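You operate a simulated robot arm through the tools that you are given. There is no shell and no other tool.

You are at the controls of a simulated robot arm. One attempt, no reset.

## Task
Set the reed sensor to light with the rod out, and lock it.
Fine: test box on first and off last.

It is judged by the outcome, as a careful person would: the job done as asked, and still so three seconds after it is handed in. It fails if anything else is knocked over, pushed out of place, dropped, spilled or broken.

## Robot
A 7-joint arm with a two-finger parallel gripper, fixed in place. Base frame: the origin is at the foot of the arm, x ahead of it, y to its left, z up; the work surface is at about z = 0.88. Lengths are in m, angles in degrees, forces in N, time in s.
With the tool pointing down near the work surface it reaches from about 0.24 to 0.68 m from the base axis. Its first joint turns from -66.0 to 66.0 degrees. Payload 2.4 kg.
The TCP is the grasp point between the finger pads, 0.03 m short of the fingertips. In the tool frame z runs along the fingers and y along their closing line. The gripper opens to 0.094 m. The fingers are 0.028 m wide and 0.01 m thick; the gripper's body (0.05 by 0.096 m) begins 0.055 m behind the TCP.
Orientation is told as [roll, pitch, yaw] about the base's x, y, z axes, in that order, counted from this pose: with the fingers straight down and closing along the base's y, the tool's x points along the base's -x, its y along +y and its z along -z.

## Interface
- The arm moves only by the tool apply_moves. Its arguments are lists of equal length, an entry for each row: "offset": the shift along the tool's x, y, z in m, a list of three; "delta_rot": the turn, a rotation vector about the tool's x, y, z in degrees, a list of three; "jaw": the gripper command, from -1 (fully open) to 1 (shut), values between in proportion. In form: {"offset": [[dx, dy, dz], ...], "delta_rot": [[wx, wy, wz], ...], "jaw": [jaw, ...]}. A call has 1 to 20 rows; each row is the pose to reach, as a shift and turn from the pose commanded when the call began, along the tool's axes at that moment. Rows are played at 5 a second. More than 0.05 m and 8.6 degrees between two rows, or a gripper value outside its range, and nothing of the call is played. Where a pose cannot be reached the arm comes as near as it can. A force on the tool above 40 N (or 10 N above the force at the start of the call, whichever is more), or a blocked arm, ends the call early, and 0.2 s more pass. The fingers move at their own pace (about 0.153 m/s each) and stop on an object; they squeeze with about 33 N. The grip force told is the motor's: it shows also when the fingers shut on nothing. Time passes only in rows, and 0.2 s behind the last, so rows that repeat a pose let the fingers close. The reply holds the time, the measured pose of the TCP, the force on the tool along the base axes, the opening and the grip force, in the units named above and with some noise, with the torque about the TCP (base axes, N m) and any sound that the robot's microphone picked up.
- Cameras (640 x 400 px; columns grow to the right, rows downward): "scene" is fixed at [0.045, 0.4634, 1.467]; the picture's right is [-0.65, -0.76, 0.00], its down [-0.34, 0.29, -0.90] and it looks along [0.68, -0.58, -0.44] (base axes); focal length 371 px, centre (320, 200). "wrist" rides on the gripper at [0.076, 0.014, -0.102] in the tool frame; the picture's right is [-0.18, 0.98, 0.00], its down [-0.75, -0.14, -0.64] and it looks along [-0.63, -0.12, 0.77] (tool axes); focal length 243 px, centre (320, 200). There is no depth. A picture from a camera that has moved, and an enlarged one, comes with that camera's place and axes in the base frame and with its lens. The place of the scene camera against the robot may be out by one fixed shift of up to 0.025 m in any direction.
- grab_frame(camera): a new picture of that camera. The clock stands still meanwhile.
- enlarge(camera, box): a new picture of the part [left, top, right, bottom] of that camera's present view, enlarged. The clock stands still meanwhile.
- job_done(): hands the job in; it is judged then, once.

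Nothing tells you positions but the pictures and the camera data. Unless the task says otherwise, let go and move clear before handing in.

The tools are called as name(argument=value, ...) on one line, values as JSON. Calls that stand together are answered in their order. apply_moves: Moves the arm, as the interface text tells. Its arguments: {"type":"object","properties":{"offset":{"type":"array"},"delta_rot":{"type":"array"},"jaw":{"type":"array"}},"required":["offset","delta_rot","jaw"]} The other tools are called the same way: grab_frame (camera) takes a picture; enlarge (camera, box) takes an enlarged picture of a part of a camera's view; job_done () hands the job in.

At the start:

```text
t: 0.0
ee_pos: [0.4137, 0.0971, 1.2147]
ee_rot: [0.0, 0.1, -0.1]
contact_force: [0.5, 0.0, -0.6]
moment: [-0.01, -0.01, 0.0]
grip_width: 0.0941
finger_force: 0.0
```

scene: 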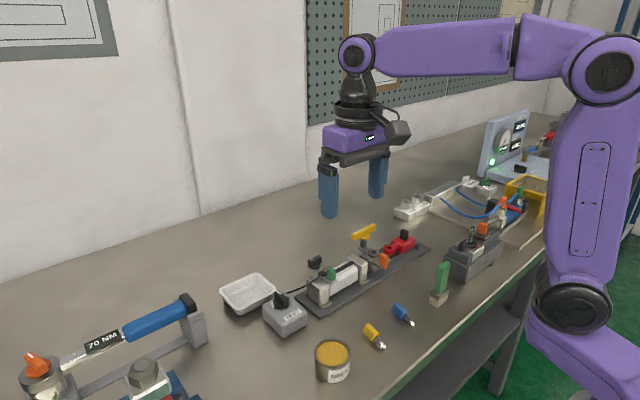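
wrist: 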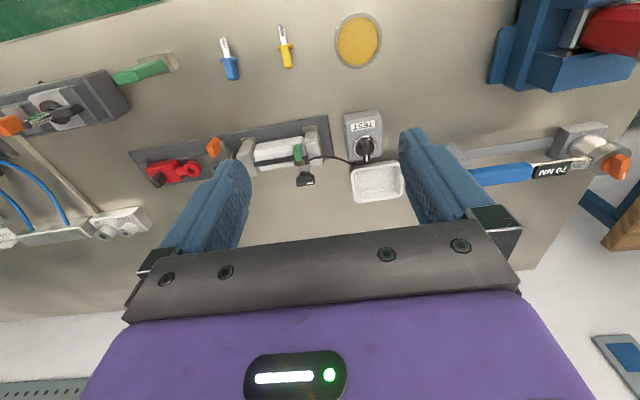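

I see a bench with a pneumatic cylinder on a base plate, a small test box labelled "TEST" with a rotary knob, a red valve, two screwdrivers, and other items. I'll zoom in on these before moving.

enlarge(camera="scene", box=[220, 210, 450, 350])

enlarge(camera="wrist", box=[120, 80, 430, 270])

enlarge(camera="scene", box=[380, 100, 560, 300])

```text
2.78 times, centred on (335, 280) of scene
camera zoom: at [0.045, 0.4634, 1.467], right [-0.65, -0.76, 0.0], down [-0.34, 0.29, -0.9], along [0.68, -0.58, -0.44], focal length 1033 px, centre (278, -23)
```

zoom: 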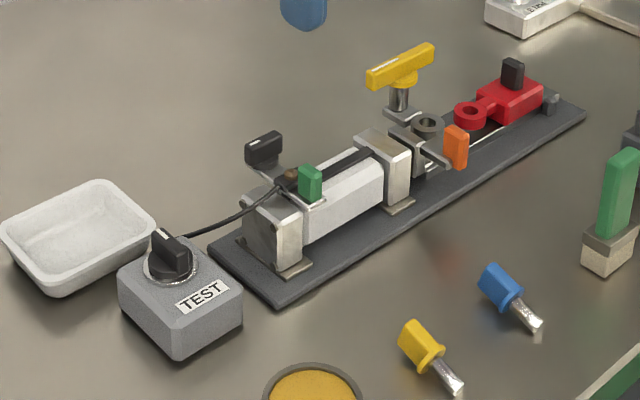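

```text
2.06 times, centred on (275, 175) of wrist
camera zoom: at [0.3383, 0.1111, 1.3186], right [0.18, 0.98, 0.0], down [0.75, -0.14, 0.64], along [0.63, -0.12, -0.77], focal length 501 px, centre (413, 252)
```

zoom: 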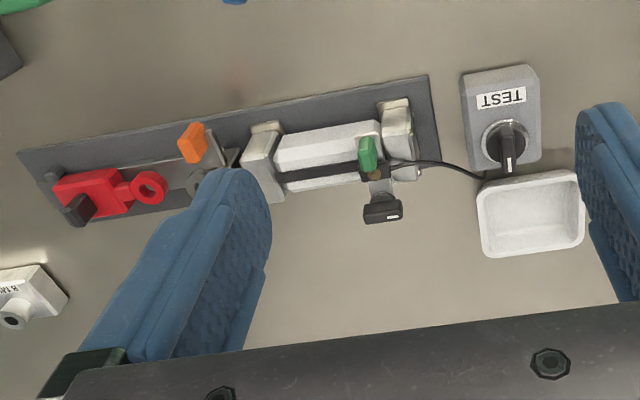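

```text
2.00 times, centred on (470, 200) of scene
camera zoom: at [0.045, 0.4634, 1.467], right [-0.65, -0.76, 0.0], down [-0.34, 0.29, -0.9], along [0.68, -0.58, -0.44], focal length 742 px, centre (20, 200)
```

zoom: 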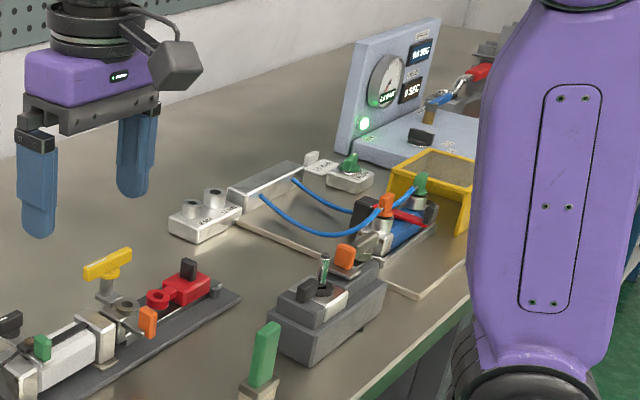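

The cylinder plate runs roughly along y near x≈0.53, with the sensor near (0.53, 0.035) and the test box near (0.55, 0.15). I'll move in higher up with the wrist camera for a closer look before touching anything.

apply_moves(offset=[[0.005, -0.03, 0.02], [0.01, -0.06, 0.05], [0.015, -0.08, 0.08], [0.02, -0.09, 0.11], [0.02, -0.09, 0.11]], delta_rot=[[0, 0, 0], [0, 0, 0], [0, 0, 0], [0, 0, 0], [0, 0, 0]], jaw=[-1, -1, -1, -1, -1])

grab_frame(camera="wrist")

grab_frame(camera="scene")

```text
t: 1.2
ee_pos: [0.393, 0.0065, 1.1056]
ee_rot: [0.0, 0.0, 0.0]
contact_force: [0.0, 0.0, -0.5]
moment: [0.02, 0.0, 0.03]
grip_width: 0.0938
finger_force: 0.1
```

```text
taken
camera wrist: at [0.3175, 0.0202, 1.2091], right [0.18, 0.98, 0.0], down [0.75, -0.14, 0.64], along [0.63, -0.12, -0.77], focal length 243 px, centre (320, 200)
```

wrist: 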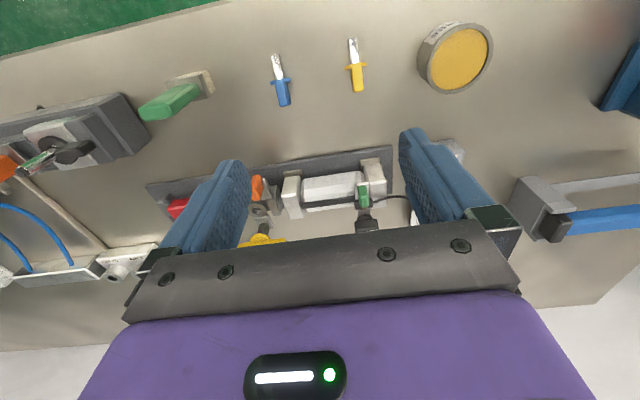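

```text
taken
```

scene: 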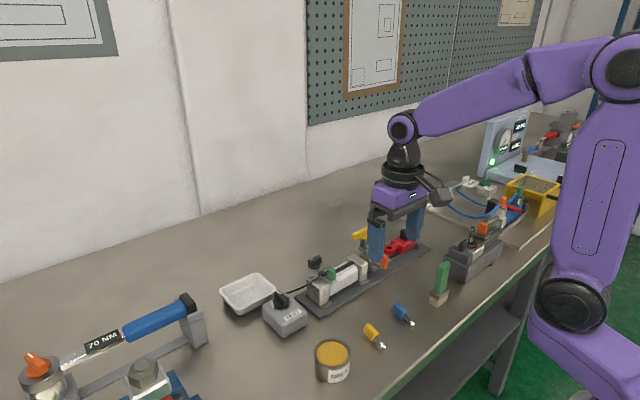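

The sensor's green tab triangulates to about (0.525, 0.04, 0.96), and the yellow T handle tops out near z≈1.0. I'll shift forward, staying above everything, to see the sensor and rod better.

apply_moves(offset=[[-0.04, 0.0, 0.0], [-0.08, 0.01, 0.0], [-0.1, 0.01, 0.0], [-0.1, 0.01, 0.0]], delta_rot=[[0, 0, 0], [0, 0, 0], [0, 0, 0], [0, 0, 0]], jaw=[-1, -1, -1, -1])

grab_frame(camera="wrist")

enlarge(camera="wrist", box=[240, 60, 480, 210])

enlarge(camera="wrist", box=[60, 80, 300, 230])

```text
t: 2.2
ee_pos: [0.4933, 0.0191, 1.1066]
ee_rot: [0.0, 0.0, 0.1]
contact_force: [0.4, -0.7, -0.7]
moment: [-0.01, 0.0, 0.03]
grip_width: 0.094
finger_force: 0.0
```

```text
taken
camera wrist: at [0.4186, 0.0318, 1.2101], right [0.18, 0.98, 0.0], down [0.75, -0.14, 0.64], along [0.63, -0.12, -0.77], focal length 243 px, centre (320, 200)
```

wrist: 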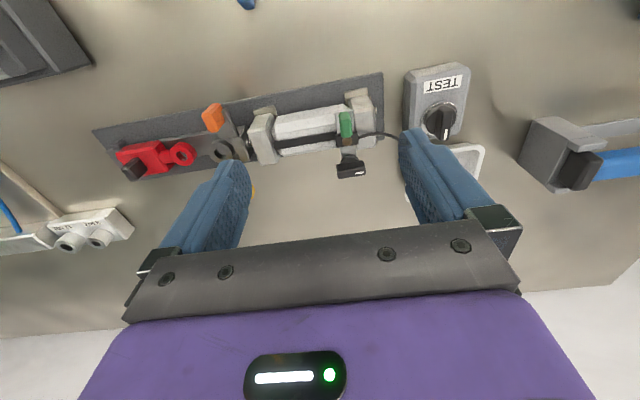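

```text
2.67 times, centred on (360, 135) of wrist
camera zoom: at [0.4186, 0.0318, 1.2101], right [0.18, 0.98, 0.0], down [0.75, -0.14, 0.64], along [0.63, -0.12, -0.77], focal length 647 px, centre (213, 373)
```

zoom: 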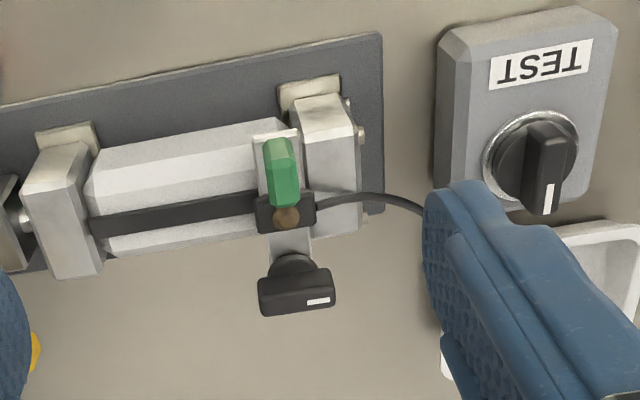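

```text
2.67 times, centred on (180, 155) of wrist
camera zoom: at [0.4186, 0.0318, 1.2101], right [0.18, 0.98, 0.0], down [0.75, -0.14, 0.64], along [0.63, -0.12, -0.77], focal length 647 px, centre (693, 320)
```

zoom: 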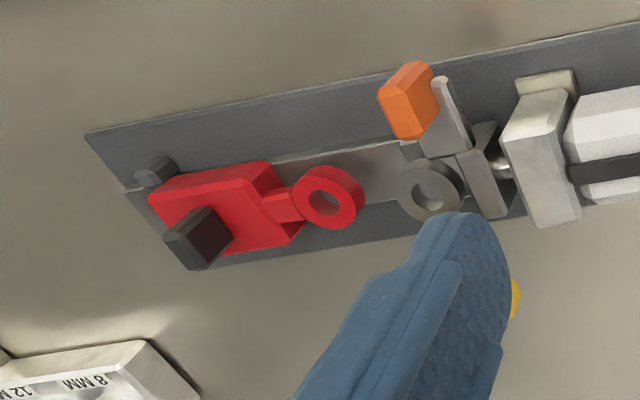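

I can see the sensor with its green tab, a brown (unlit) LED and a black clamp lever. There is also the rod head with its orange tab and the red stop. I'll zoom the scene camera tightly to read knob marks and the yellow T-handle.

enlarge(camera="scene", box=[260, 250, 360, 340])

enlarge(camera="scene", box=[340, 215, 440, 285])

enlarge(camera="wrist", box=[390, 50, 490, 150])

enlarge(camera="wrist", box=[310, 80, 400, 190])

```text
4.44 times, centred on (310, 295) of scene
camera zoom: at [0.0451, 0.4634, 1.467], right [-0.65, -0.76, 0.0], down [-0.34, 0.29, -0.9], along [0.68, -0.58, -0.44], focal length 1649 px, centre (364, -222)
```

zoom: 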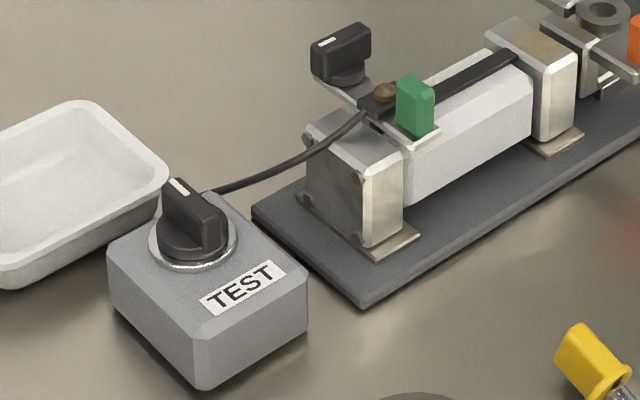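

```text
5.71 times, centred on (390, 250) of scene
camera zoom: at [0.0451, 0.4634, 1.467], right [-0.65, -0.76, 0.0], down [-0.34, 0.29, -0.9], along [0.68, -0.58, -0.44], focal length 2121 px, centre (-80, -86)
```

zoom: 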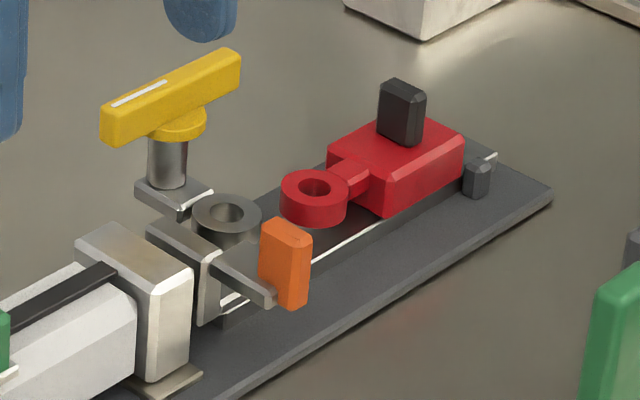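

```text
4.00 times, centred on (440, 100) of wrist
camera zoom: at [0.4186, 0.0318, 1.2101], right [0.18, 0.98, 0.0], down [0.75, -0.14, 0.64], along [0.63, -0.12, -0.77], focal length 970 px, centre (-160, 600)
```

zoom: 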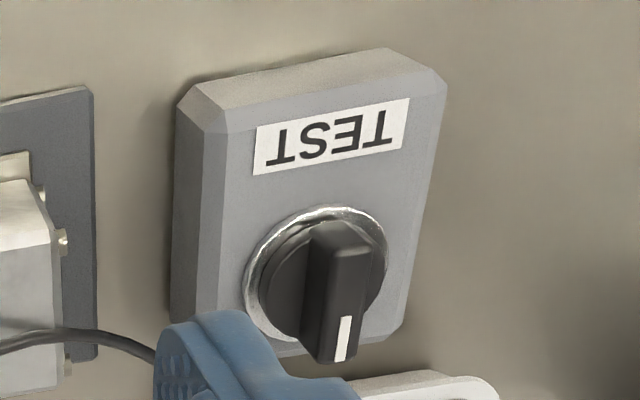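

```text
3.64 times, centred on (355, 135) of wrist
camera zoom: at [0.4186, 0.0318, 1.2101], right [0.18, 0.98, 0.0], down [0.75, -0.14, 0.64], along [0.63, -0.12, -0.77], focal length 882 px, centre (193, 436)
```

zoom: 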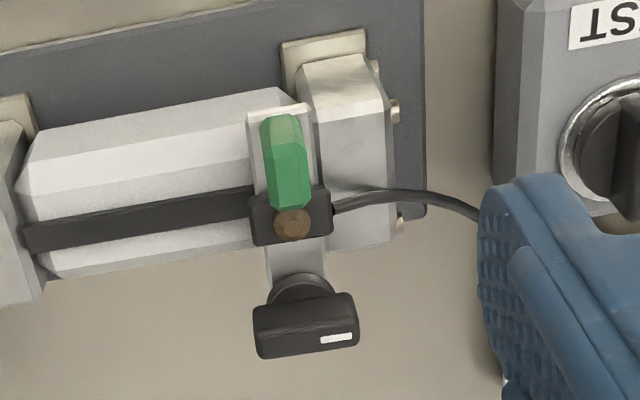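

The plate is aligned with the base y axis (near edge x≈0.50), and the test knob's stripe points along +x at about (0.55, 0.149, 0.945). I'll move over for a closer look at the knob.

apply_moves(offset=[[0.0, 0.045, 0.0], [0.0, 0.09, 0.02], [0.0, 0.11, 0.03], [0.0, 0.11, 0.03]], delta_rot=[[0, 0, 0], [0, 0, 0], [0, 0, 0], [0, 0, 0]], jaw=[-1, -1, -1, -1])

enlarge(camera="wrist", box=[230, 60, 470, 210])

grab_frame(camera="wrist")

```text
t: 3.2
ee_pos: [0.4926, 0.1274, 1.0756]
ee_rot: [0.0, 0.0, 0.1]
contact_force: [-0.6, 0.1, 0.0]
moment: [0.07, 0.0, -0.02]
grip_width: 0.0942
finger_force: 0.0
```

```text
2.67 times, centred on (350, 135) of wrist
camera zoom: at [0.4182, 0.1414, 1.1791], right [0.18, 0.98, 0.0], down [0.75, -0.14, 0.64], along [0.63, -0.12, -0.77], focal length 647 px, centre (240, 373)
```

zoom: 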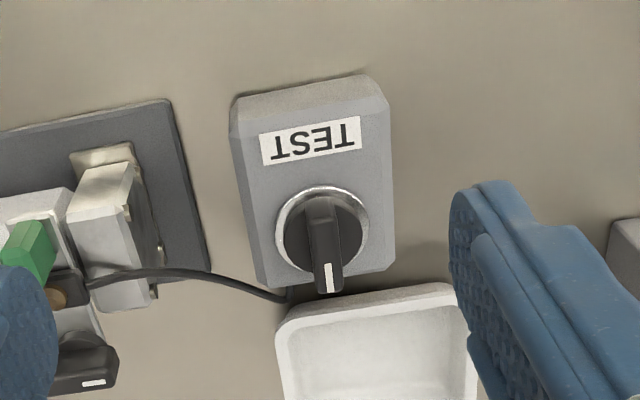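

```text
taken
camera wrist: at [0.4182, 0.1414, 1.1791], right [0.18, 0.98, 0.0], down [0.75, -0.14, 0.64], along [0.63, -0.12, -0.77], focal length 243 px, centre (320, 200)
```

wrist: 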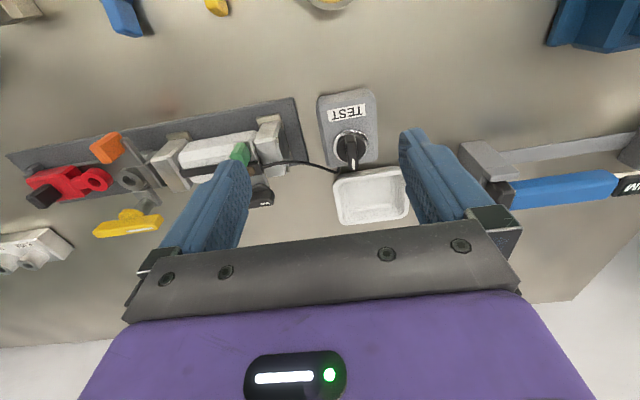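

The test box top is at z≈0.92, with the knob centred near (0.552, 0.151) and its blade along x. I'll move above it with the jaws part-open and check alignment before descending.

apply_moves(offset=[[-0.03, 0.012, 0.0], [-0.0594, 0.0236, 0.02], [-0.0594, 0.0236, 0.06], [-0.0594, 0.0236, 0.075], [-0.0594, 0.0236, 0.075]], delta_rot=[[0, 0, 0], [0, 0, 0], [0, 0, 0], [0, 0, 0], [0, 0, 0]], jaw=[-0.2, -0.2, -0.2, -0.2, -0.2])

grab_frame(camera="wrist")

enlarge(camera="scene", box=[220, 200, 380, 340])

```text
t: 4.4
ee_pos: [0.5512, 0.1505, 1.0002]
ee_rot: [0.0, 0.0, 0.0]
contact_force: [-0.5, -0.4, -0.4]
moment: [0.0, 0.01, -0.01]
grip_width: 0.0565
finger_force: 0.1
```

```text
taken
camera wrist: at [0.4757, 0.1641, 1.1043], right [0.18, 0.98, 0.0], down [0.75, -0.14, 0.64], along [0.63, -0.12, -0.77], focal length 243 px, centre (320, 200)
```

wrist: 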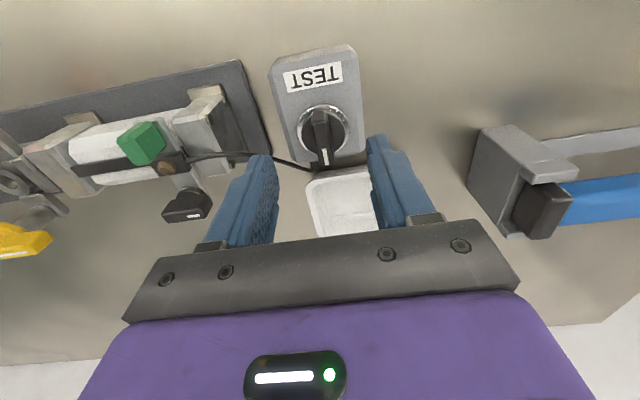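

```text
2.86 times, centred on (300, 270) of scene
camera zoom: at [0.0451, 0.4634, 1.467], right [-0.65, -0.76, 0.0], down [-0.34, 0.29, -0.9], along [0.68, -0.58, -0.44], focal length 1060 px, centre (377, 0)
```

zoom: 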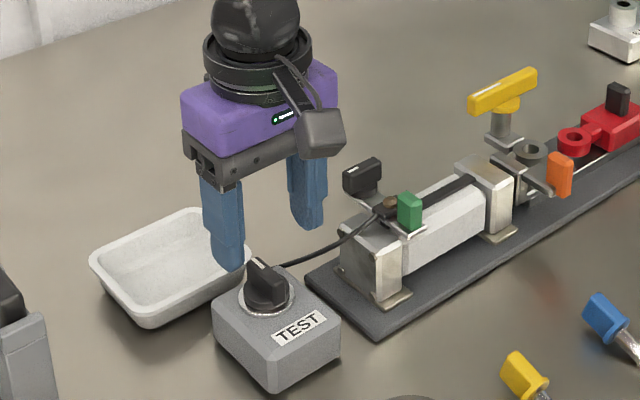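

The jaws are centred over the knob (0.554, 0.151). I'll descend and close on the blade.

apply_moves(offset=[[-0.001, 0.0, 0.012], [-0.001, 0.0, 0.024], [-0.001, 0.0, 0.035], [-0.001, 0.0, 0.035]], delta_rot=[[0, 0, 0], [0, 0, 0], [0, 0, 0], [0, 0, 0]], jaw=[0.1, 0.1, 0.1, 0.1])

enlarge(camera="scene", box=[250, 250, 330, 320])

enlarge(camera="wrist", box=[240, 60, 440, 240])

```text
t: 5.4
ee_pos: [0.5529, 0.1522, 0.9657]
ee_rot: [0.0, 0.0, -0.1]
contact_force: [0.1, 0.6, -0.1]
moment: [-0.01, 0.04, 0.01]
grip_width: 0.0423
finger_force: 0.1
```

```text
5.71 times, centred on (290, 285) of scene
camera zoom: at [0.045, 0.4634, 1.467], right [-0.65, -0.76, 0.0], down [-0.34, 0.29, -0.9], along [0.68, -0.58, -0.44], focal length 2121 px, centre (491, -286)
```

zoom: 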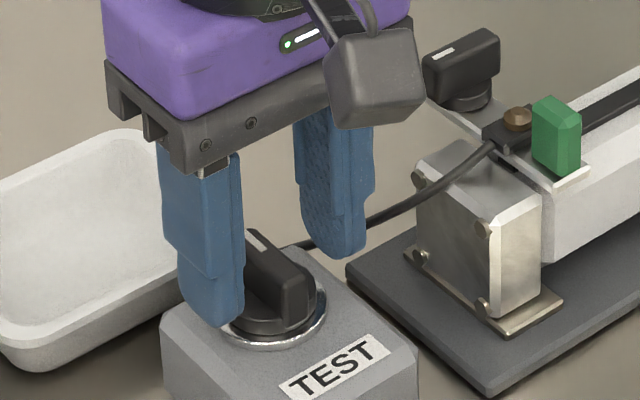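

```text
2.22 times, centred on (340, 150) of wrist
camera zoom: at [0.4778, 0.1647, 1.0688], right [0.18, 0.98, 0.0], down [0.75, -0.14, 0.64], along [0.63, -0.12, -0.77], focal length 539 px, centre (276, 311)
```

zoom: 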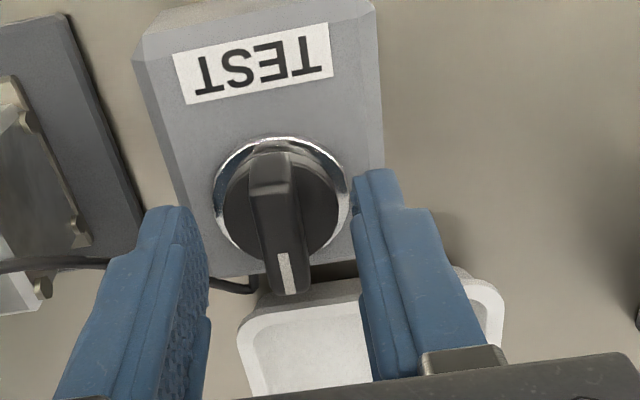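

The fingers straddle the knob blade cleanly. Now closing on it.

apply_moves(offset=[[0.0, -0.001, 0.002], [0.0, -0.001, 0.002], [0.0, -0.001, 0.002]], delta_rot=[[0, 0, 0], [0, 0, 0], [0, 0, 0]], jaw=[0.6, 1.0, 1.0])

enlarge(camera="wrist", box=[240, 60, 440, 240])

```text
t: 6.2
ee_pos: [0.5524, 0.1518, 0.9643]
ee_rot: [0.1, 0.0, 0.1]
contact_force: [0.9, 12.3, 1.4]
moment: [0.23, -0.07, -0.11]
grip_width: 0.0115
finger_force: 45.2
```

```text
2.22 times, centred on (340, 150) of wrist
camera zoom: at [0.4776, 0.1655, 1.0671], right [0.18, 0.98, 0.0], down [0.75, -0.14, 0.64], along [0.63, -0.12, -0.77], focal length 539 px, centre (276, 311)
```

zoom: 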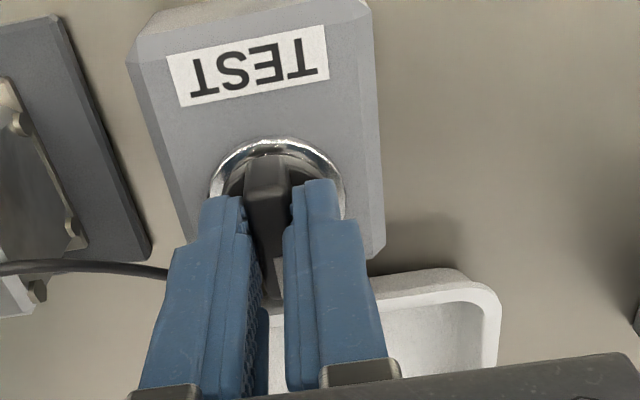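

The blade is gripped (11.5 mm), with a small side load, so I'll shift about 1.5 mm in +y to relieve it. Then I'll try a small clockwise turn and watch the torque.

apply_moves(offset=[[0.0, 0.0015, 0.0], [0.0, 0.0015, 0.0], [0.0, 0.0015, 0.0], [0.0, 0.0015, 0.0]], delta_rot=[[0, 0, 0], [0, 0, 5], [0, 0, 11], [0, 0, 16]], jaw=[1.0, 1.0, 1.0, 1.0])

```text
t: 7.2
ee_pos: [0.5537, 0.1534, 0.9636]
ee_rot: [0.1, -0.1, -16.1]
contact_force: [-1.3, 14.4, 14.6]
moment: [0.24, 0.25, 0.04]
grip_width: 0.0119
finger_force: 44.9
```

The torque is low, but vertical and side forces have built up. I'll look at whether the knob followed.

enlarge(camera="wrist", box=[240, 60, 440, 240])

enlarge(camera="scene", box=[250, 250, 350, 320])

```text
2.22 times, centred on (340, 150) of wrist
camera zoom: at [0.4847, 0.1867, 1.0671], right [0.45, 0.89, 0.0], down [0.68, -0.35, 0.64], along [0.57, -0.29, -0.77], focal length 539 px, centre (276, 311)
```

zoom: 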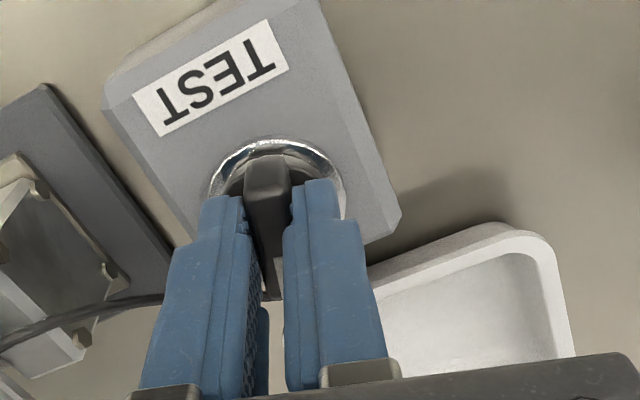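

```text
5.71 times, centred on (300, 285) of scene
camera zoom: at [0.0448, 0.4638, 1.4669], right [-0.65, -0.76, 0.0], down [-0.34, 0.29, -0.9], along [0.68, -0.58, -0.44], focal length 2121 px, centre (434, -286)
```

zoom: 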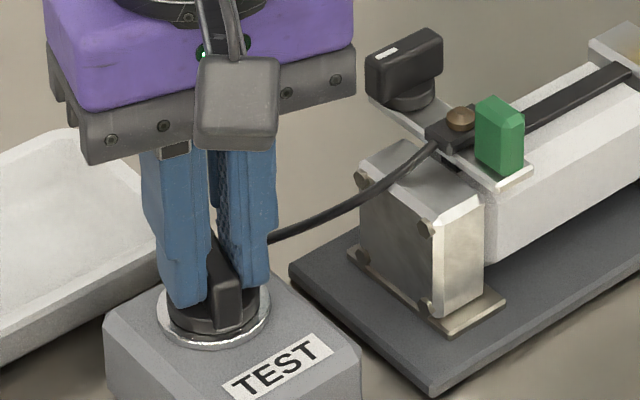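

The knob turned with the gripper and the box stayed put. I'll ease off the side and vertical load first (small shift and lift) to see how the forces respond.

apply_moves(offset=[[0.0, 0.0, -0.0015], [0.0, 0.0, -0.0015]], delta_rot=[[0, 0, 0], [0, 0, 0]], jaw=[1.0, 1.0])

apply_moves(offset=[[0.0, -0.0015, 0.0], [0.0, -0.0015, 0.0]], delta_rot=[[0, 0, 0], [0, 0, 0]], jaw=[1.0, 1.0])

```text
t: 7.8
ee_pos: [0.5531, 0.1532, 0.9641]
ee_rot: [-0.1, 0.0, -15.9]
contact_force: [-3.5, 16.4, -1.5]
moment: [-0.03, -1.34, 0.02]
grip_width: 0.0118
finger_force: 45.2
```

```text
t: 8.4
ee_pos: [0.5525, 0.1529, 0.9642]
ee_rot: [0.1, 0.1, -15.9]
contact_force: [1.7, 20.6, -7.6]
moment: [0.42, -0.37, 0.04]
grip_width: 0.0119
finger_force: 45.5
```

Shifting −y increased the load, so the blade sits further toward +y. I'll go the other way.

apply_moves(offset=[[0.0, 0.002, 0.0], [0.0, 0.004, 0.0], [0.0, 0.004, 0.0]], delta_rot=[[0, 0, 0], [0, 0, 0], [0, 0, 0]], jaw=[1.0, 1.0, 1.0])

```text
t: 9.2
ee_pos: [0.5536, 0.1526, 0.9643]
ee_rot: [-0.1, 0.2, -16.1]
contact_force: [-10.6, 6.7, -6.6]
moment: [0.01, -0.75, 0.05]
grip_width: 0.0116
finger_force: 44.5
```

Better. I'll make a small correction toward −x and +y, then continue the clockwise turn in steps.

apply_moves(offset=[[0.002, 0.001, 0.0], [0.002, 0.001, 0.0], [0.002, 0.001, 0.0], [0.002, 0.001, 0.0], [0.002, 0.001, 0.0]], delta_rot=[[0, 0, 0], [0, 0, 7], [0, 0, 14], [0, 0, 21], [0, 0, 28]], jaw=[1.0, 1.0, 1.0, 1.0, 1.0])

enlarge(camera="wrist", box=[240, 60, 440, 240])

enlarge(camera="scene", box=[250, 250, 350, 320])

```text
t: 10.4
ee_pos: [0.5539, 0.154, 0.9641]
ee_rot: [-0.1, 0.0, -44.3]
contact_force: [4.8, -12.1, -23.9]
moment: [0.4, 0.45, -0.05]
grip_width: 0.0117
finger_force: 45.1
```

```text
2.22 times, centred on (340, 150) of wrist
camera zoom: at [0.5102, 0.2164, 1.0673], right [0.82, 0.57, 0.0], down [0.44, -0.63, 0.64], along [0.37, -0.53, -0.77], focal length 539 px, centre (276, 311)
```

zoom: 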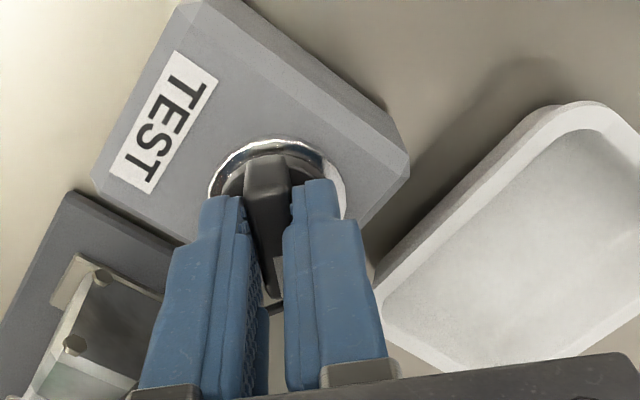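

```text
5.71 times, centred on (300, 285) of scene
camera zoom: at [0.0457, 0.4632, 1.467], right [-0.65, -0.76, 0.0], down [-0.34, 0.29, -0.9], along [0.68, -0.58, -0.44], focal length 2121 px, centre (434, -286)
```

zoom: 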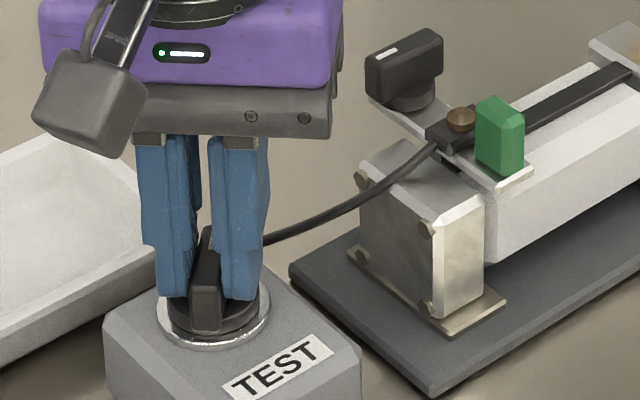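

The knob now points about 44° round with the box unmoved. I'll ease the vertical pull and continue toward 90°.

apply_moves(offset=[[-0.001, -0.001, 0.0018], [-0.001, -0.001, 0.0018], [-0.001, -0.001, 0.0018], [-0.001, -0.001, 0.0018], [-0.001, -0.001, 0.0018]], delta_rot=[[0, 0, 0], [0, 0, 7], [0, 0, 14], [0, 0, 21], [0, 0, 28]], jaw=[1.0, 1.0, 1.0, 1.0, 1.0])

enlarge(camera="wrist", box=[240, 60, 440, 240])

enlarge(camera="scene", box=[250, 250, 350, 320])

```text
t: 11.6
ee_pos: [0.5539, 0.1548, 0.9639]
ee_rot: [0.1, 0.0, -71.8]
contact_force: [-0.2, -7.5, 0.0]
moment: [-1.02, -0.39, 1.52]
grip_width: 0.0169
finger_force: 44.9
```

```text
2.22 times, centred on (340, 150) of wrist
camera zoom: at [0.5439, 0.2312, 1.0673], right [0.99, 0.13, 0.0], down [0.1, -0.76, 0.64], along [0.09, -0.64, -0.77], focal length 539 px, centre (276, 311)
```

zoom: 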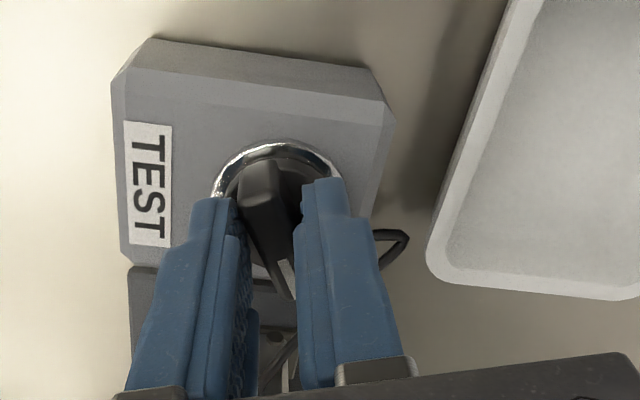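

```text
5.71 times, centred on (300, 285) of scene
camera zoom: at [0.0451, 0.4633, 1.467], right [-0.65, -0.76, 0.0], down [-0.34, 0.29, -0.9], along [0.68, -0.58, -0.44], focal length 2121 px, centre (434, -286)
```

zoom: 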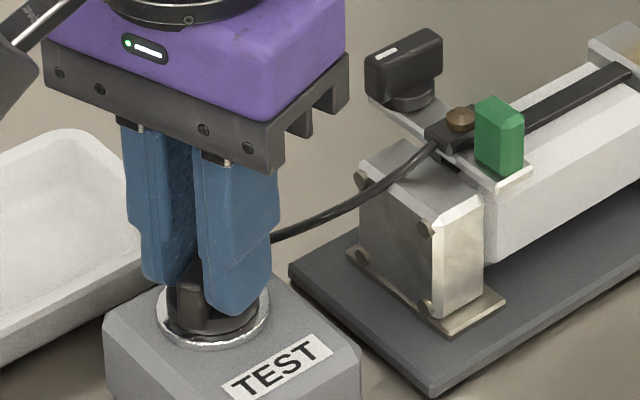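

Torque rose to 1.5 N·m and the jaws were spread, so the knob has hit a stop short of 72°. I'll back off the twist, open, and look at where it rests.

apply_moves(offset=[[0.0, 0.0, 0.0], [0.0, 0.0, 0.0], [0.0, 0.0, 0.0], [0.0, 0.0, 0.0], [0.0, 0.0, -0.03], [0.0, 0.0, -0.06], [0.0, 0.0, -0.06]], delta_rot=[[0, 0, -6], [0, 0, -12], [0, 0, -12], [0, 0, -12], [0, 0, -12], [0, 0, -12], [0, 0, -12]], jaw=[1.0, 1.0, 0.3, 0.0, 0.0, -0.3, -0.3])

grab_frame(camera="wrist")

enlarge(camera="scene", box=[250, 250, 350, 320])

```text
t: 13.2
ee_pos: [0.5532, 0.1551, 1.0245]
ee_rot: [0.0, 0.0, -59.9]
contact_force: [0.5, -0.2, 0.2]
moment: [0.01, -0.01, 0.0]
grip_width: 0.0612
finger_force: 0.0
```

```text
taken
camera wrist: at [0.5277, 0.2265, 1.1277], right [0.94, 0.33, 0.0], down [0.25, -0.72, 0.64], along [0.21, -0.61, -0.77], focal length 243 px, centre (320, 200)
```

wrist: 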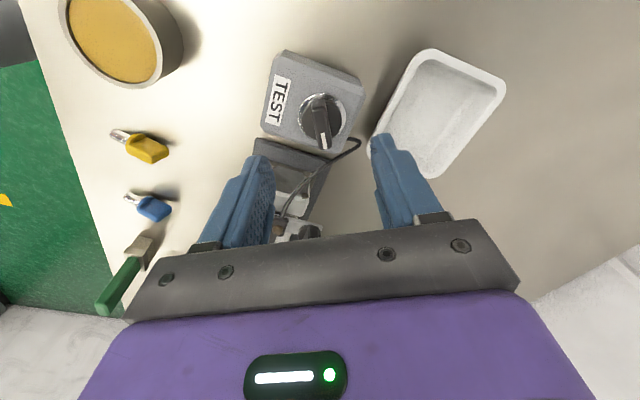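

```text
5.71 times, centred on (300, 285) of scene
camera zoom: at [0.045, 0.4634, 1.467], right [-0.65, -0.76, 0.0], down [-0.34, 0.29, -0.9], along [0.68, -0.58, -0.44], focal length 2121 px, centre (434, -286)
```

zoom: 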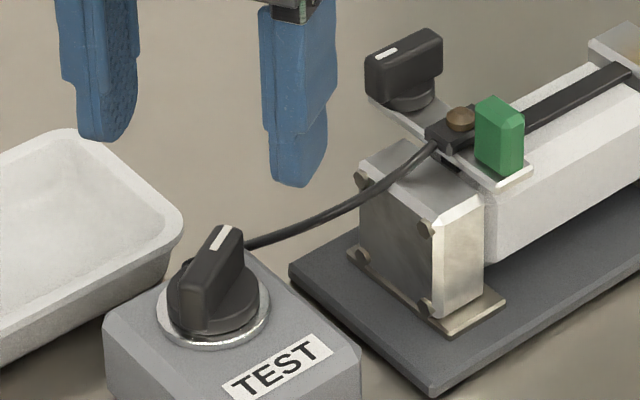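

The knob now rests about 60° clockwise. There are no on/off marks, so I'll check whether its starting position is also an end stop, which would make this position "on". I'll re-grip and turn back past the start while watching torque.

apply_moves(offset=[[-0.0015, 0.0, 0.03], [-0.0015, 0.0, 0.05], [-0.0015, 0.0, 0.06], [-0.0015, 0.0, 0.06], [-0.0015, 0.0, 0.06], [-0.0015, 0.0, 0.06]], delta_rot=[[0, 0, 0], [0, 0, 0], [0, 0, 0], [0, 0, 0], [0, 0, 0], [0, 0, 0]], jaw=[0.1, 0.1, 0.1, 0.6, 1.0, 1.0])

apply_moves(offset=[[0, 0, 0], [0, 0, 0], [0, 0, 0], [0, 0, 0], [0, 0, 0], [0, 0, 0], [0, 0, 0]], delta_rot=[[0, 0, -8], [0, 0, -16], [0, 0, -24], [0, 0, -32], [0, 0, -40], [0, 0, -48], [0, 0, -54]], jaw=[1, 1, 1, 1, 1, 1, 1])

```text
t: 14.6
ee_pos: [0.5549, 0.1546, 0.9641]
ee_rot: [-0.2, 0.0, -59.9]
contact_force: [-4.9, -0.7, -0.7]
moment: [-0.31, -0.14, 0.03]
grip_width: 0.0118
finger_force: 44.7
```

```text
t: 16.2
ee_pos: [0.5545, 0.1526, 0.9634]
ee_rot: [-0.2, -0.1, -5.9]
contact_force: [-10.1, -8.7, 10.0]
moment: [-0.34, -0.59, 0.02]
grip_width: 0.0119
finger_force: 45.4
```

Now near the start angle with almost no torque. I'll carefully go a bit past it.

apply_moves(offset=[[0.0015, -0.001, -0.0008], [0.0015, -0.001, -0.0008], [0.0015, -0.001, -0.0008], [0.0015, -0.001, -0.0008]], delta_rot=[[0, 0, -4], [0, 0, -8], [0, 0, -12], [0, 0, -15]], jaw=[1, 1, 1, 1])

enlarge(camera="wrist", box=[240, 60, 440, 240])

```text
t: 17.2
ee_pos: [0.5531, 0.1518, 0.963]
ee_rot: [0.0, -0.1, 8.9]
contact_force: [5.6, -0.2, -1.3]
moment: [-0.06, -0.73, -1.61]
grip_width: 0.0152
finger_force: 44.7
```

```text
2.22 times, centred on (340, 150) of wrist
camera zoom: at [0.4763, 0.1537, 1.0671], right [0.03, 1.0, 0.0], down [0.77, -0.02, 0.64], along [0.64, -0.02, -0.77], focal length 539 px, centre (276, 311)
```

zoom: 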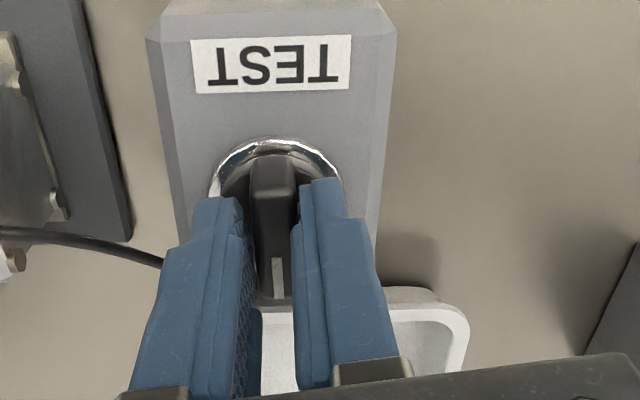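

The start position is a hard stop, so it is "off" and the ~60° clockwise stop is "on". I'll turn it fully to on and release.

apply_moves(offset=[[0, 0, 0], [0, 0, 0], [0, 0, 0], [0, 0, 0], [0, 0.001, 0], [0, 0.001, 0], [0, 0.001, 0], [0, 0.001, 0], [0, 0.001, 0], [0, 0.001, 0]], delta_rot=[[0, 0, 8], [0, 0, 16], [0, 0, 24], [0, 0, 32], [0, 0, 40], [0, 0, 48], [0, 0, 56], [0, 0, 64], [0, 0, 71], [0, 0, 75]], jaw=[1, 1, 1, 1, 1, 1, 1, 1, 1, 1])

enlarge(camera="wrist", box=[240, 60, 440, 240])

```text
t: 19.4
ee_pos: [0.5534, 0.1542, 0.964]
ee_rot: [0.3, -0.1, -65.7]
contact_force: [17.1, 15.3, 1.0]
moment: [-0.34, -0.27, 1.5]
grip_width: 0.0137
finger_force: 44.6
```

```text
2.22 times, centred on (340, 150) of wrist
camera zoom: at [0.5353, 0.2293, 1.0672], right [0.97, 0.24, 0.01], down [0.18, -0.75, 0.64], along [0.16, -0.62, -0.77], focal length 539 px, centre (276, 311)
```

zoom: 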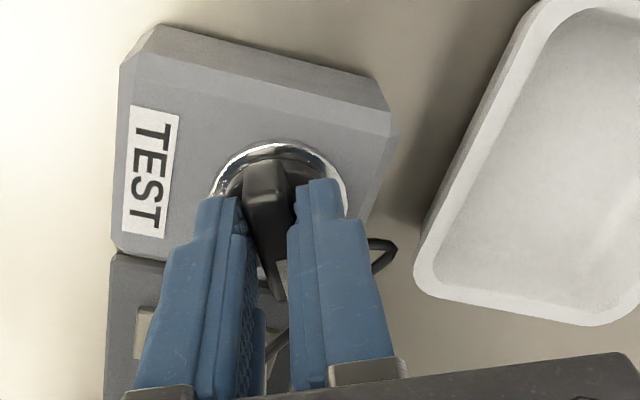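

The knob is at the on stop (torque 1.5 N·m). I'll back off the twist a little, release and rise clear.

apply_moves(offset=[[0, 0, 0], [0, 0, 0], [0, 0, 0], [0, 0, -0.03], [0, 0, -0.07], [0, 0, -0.1], [0, 0, -0.1]], delta_rot=[[0, 0, -4], [0, 0, -4], [0, 0, -4], [0, 0, -4], [0, 0, -4], [0, 0, -4], [0, 0, -4]], jaw=[1, 0.3, 0, 0, -0.3, -0.5, -0.5])

grab_frame(camera="wrist")

enlarge(camera="scene", box=[260, 210, 440, 330])

```text
t: 21.0
ee_pos: [0.553, 0.1543, 1.0642]
ee_rot: [0.0, 0.0, -62.1]
contact_force: [0.7, 0.5, 0.2]
moment: [0.01, 0.04, 0.01]
grip_width: 0.0706
finger_force: 0.1
```

```text
taken
camera wrist: at [0.531, 0.2273, 1.167], right [0.95, 0.3, 0.0], down [0.23, -0.73, 0.64], along [0.19, -0.61, -0.77], focal length 243 px, centre (320, 200)
```

wrist: 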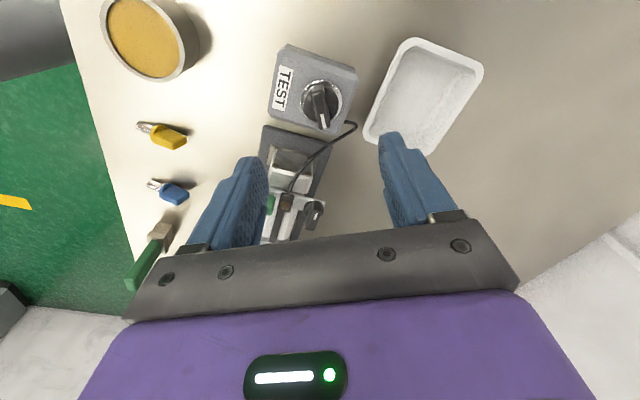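

```text
3.33 times, centred on (350, 270) of scene
camera zoom: at [0.045, 0.4634, 1.467], right [-0.65, -0.76, 0.0], down [-0.34, 0.29, -0.9], along [0.68, -0.58, -0.44], focal length 1237 px, centre (220, -33)
```

zoom: 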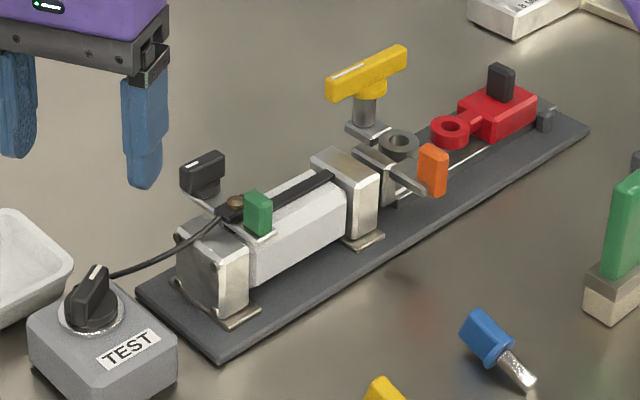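

The test box is on, and the sensor LED is still dark with the rod in. I'll move over the rod head for a close look at the orange tab, the ring, the yellow T-handle and the red stop.

apply_moves(offset=[[0, 0, -0.03], [-0.0244, -0.0218, -0.03], [-0.0488, -0.0437, -0.03], [-0.0731, -0.0655, -0.03], [-0.0975, -0.0873, -0.03], [-0.1219, -0.1091, -0.03], [-0.1463, -0.131, -0.03], [-0.1706, -0.1528, -0.03], [-0.195, -0.1746, -0.03], [-0.195, -0.1746, -0.03]], delta_rot=[[0, 0, 0], [0, 0, -7.75], [0, 0, -15.5], [0, 0, -23.25], [0, 0, -31], [0, 0, -38.75], [0, 0, -46.5], [0, 0, -54.25], [0, 0, -62], [0, 0, -62]], jaw=[-1, -1, -1, -1, -1, -1, -1, -1, -1, -1])

grab_frame(camera="wrist")

enlarge(camera="wrist", box=[200, 90, 440, 240])

```text
t: 23.2
ee_pos: [0.4879, -0.1014, 1.0931]
ee_rot: [0.1, 0.0, 0.1]
contact_force: [0.1, 0.0, -0.6]
moment: [0.01, 0.0, 0.01]
grip_width: 0.0941
finger_force: 0.1
```

```text
taken
camera wrist: at [0.4135, -0.0887, 1.1965], right [0.18, 0.98, 0.0], down [0.75, -0.14, 0.64], along [0.63, -0.12, -0.77], focal length 243 px, centre (320, 200)
```

wrist: 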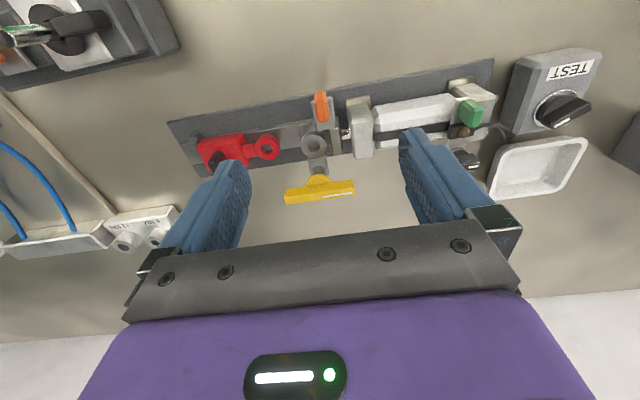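

```text
2.67 times, centred on (320, 165) of wrist
camera zoom: at [0.4135, -0.0887, 1.1965], right [0.18, 0.98, 0.0], down [0.75, -0.14, 0.64], along [0.63, -0.12, -0.77], focal length 647 px, centre (320, 293)
```

zoom: 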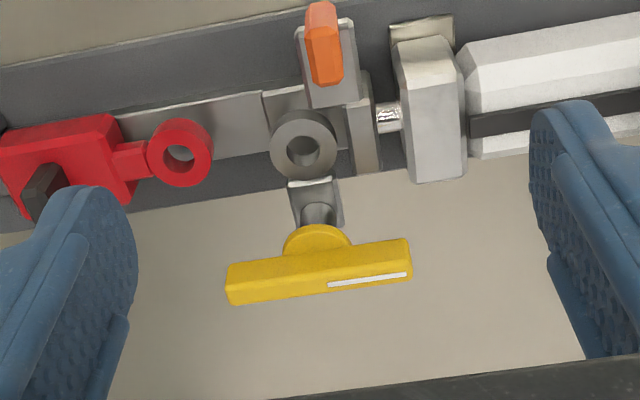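

The rod head carries the orange tab (−x side), a grey ring, and the yellow T-handle on a post (+x side, with a white stripe). The red piece has a matching ring about 56 mm further out. I'll zoom in more on these.

enlarge(camera="wrist", box=[270, 80, 370, 210])

enlarge(camera="wrist", box=[180, 110, 300, 190])

enlarge(camera="wrist", box=[430, 70, 520, 180])

enlarge(camera="scene", box=[350, 220, 440, 290])

```text
3.08 times, centred on (320, 145) of wrist
camera zoom: at [0.4135, -0.0887, 1.1965], right [0.18, 0.98, 0.0], down [0.75, -0.14, 0.64], along [0.63, -0.12, -0.77], focal length 746 px, centre (320, 369)
```

zoom: 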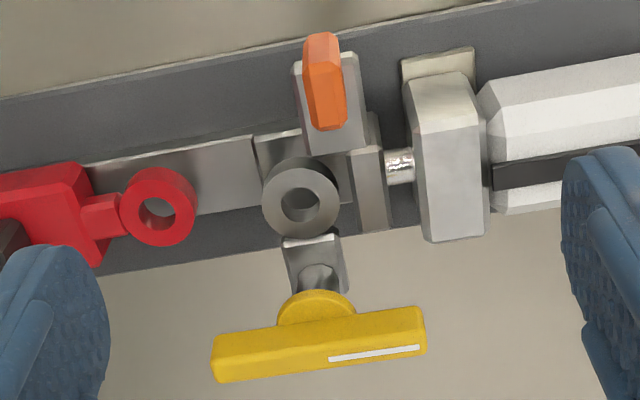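

```text
5.00 times, centred on (240, 150) of wrist
camera zoom: at [0.4135, -0.0887, 1.1965], right [0.18, 0.98, 0.0], down [0.75, -0.14, 0.64], along [0.63, -0.12, -0.77], focal length 1213 px, centre (720, 450)
```

zoom: 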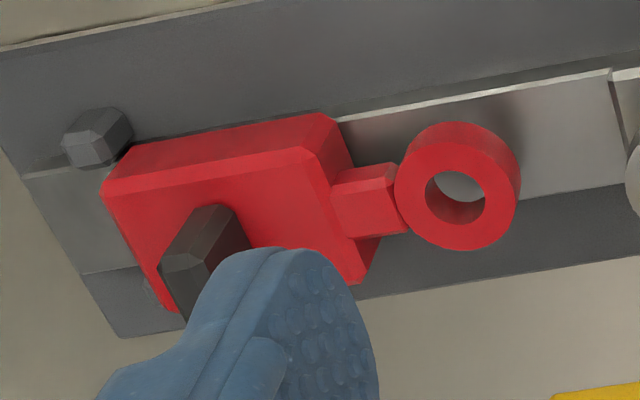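

```text
3.64 times, centred on (475, 125) of wrist
camera zoom: at [0.4135, -0.0887, 1.1965], right [0.18, 0.98, 0.0], down [0.75, -0.14, 0.64], along [0.63, -0.12, -0.77], focal length 882 px, centre (-244, 473)
```

zoom: 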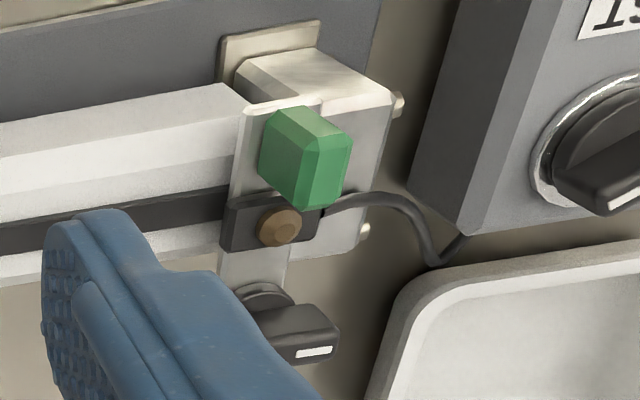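

```text
5.71 times, centred on (395, 255) of scene
camera zoom: at [0.0451, 0.4634, 1.467], right [-0.65, -0.76, 0.0], down [-0.34, 0.29, -0.9], along [0.68, -0.58, -0.44], focal length 2121 px, centre (-109, -114)
```

zoom: 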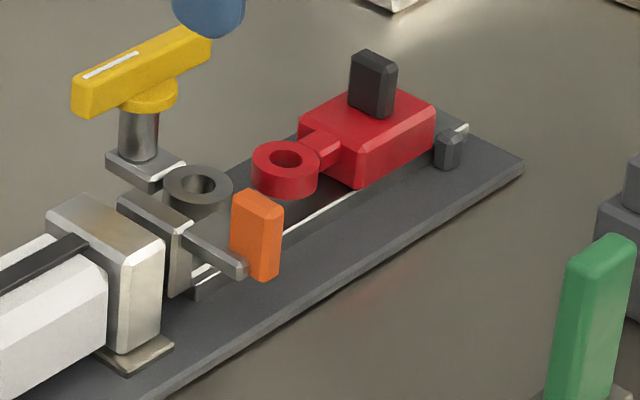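

Let me zoom right in on the orange tab and T-handle to fix their heights and shapes.

enlarge(camera="wrist", box=[300, 80, 350, 130])

enlarge(camera="wrist", box=[275, 150, 365, 210])

enlarge(camera="scene", box=[360, 240, 400, 280])

```text
8.00 times, centred on (325, 105) of wrist
camera zoom: at [0.4135, -0.0887, 1.1965], right [0.18, 0.98, 0.0], down [0.75, -0.14, 0.64], along [0.63, -0.12, -0.77], focal length 1941 px, centre (280, 960)
```

zoom: 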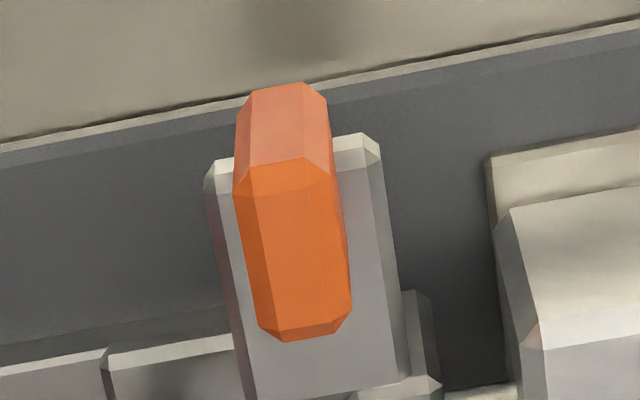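

```text
6.67 times, centred on (320, 180) of wrist
camera zoom: at [0.4135, -0.0887, 1.1965], right [0.18, 0.98, 0.0], down [0.75, -0.14, 0.64], along [0.63, -0.12, -0.77], focal length 1618 px, centre (320, 333)
```

zoom: 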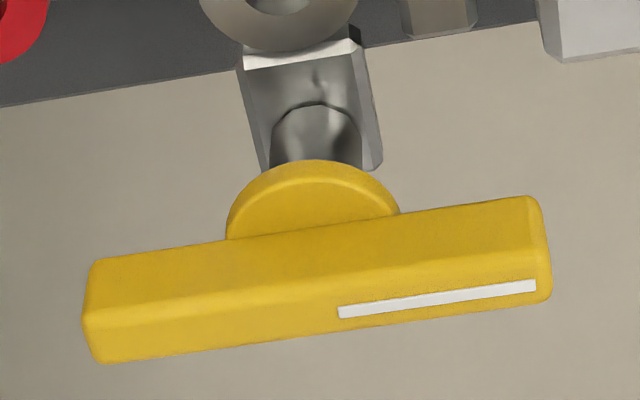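

```text
10.00 times, centred on (380, 260) of scene
camera zoom: at [0.0451, 0.4634, 1.467], right [-0.65, -0.76, 0.0], down [-0.34, 0.29, -0.9], along [0.68, -0.58, -0.44], focal length 3711 px, centre (-280, -400)
```

zoom: 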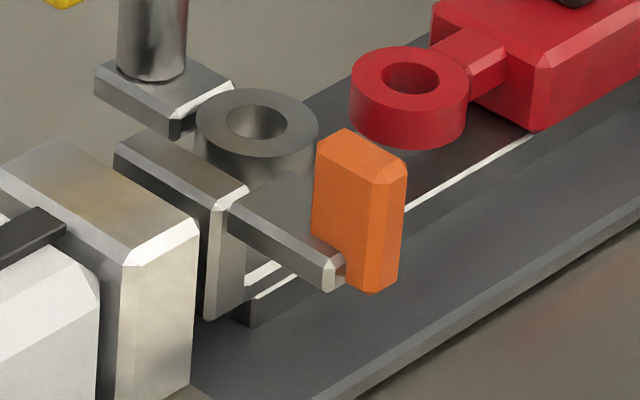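

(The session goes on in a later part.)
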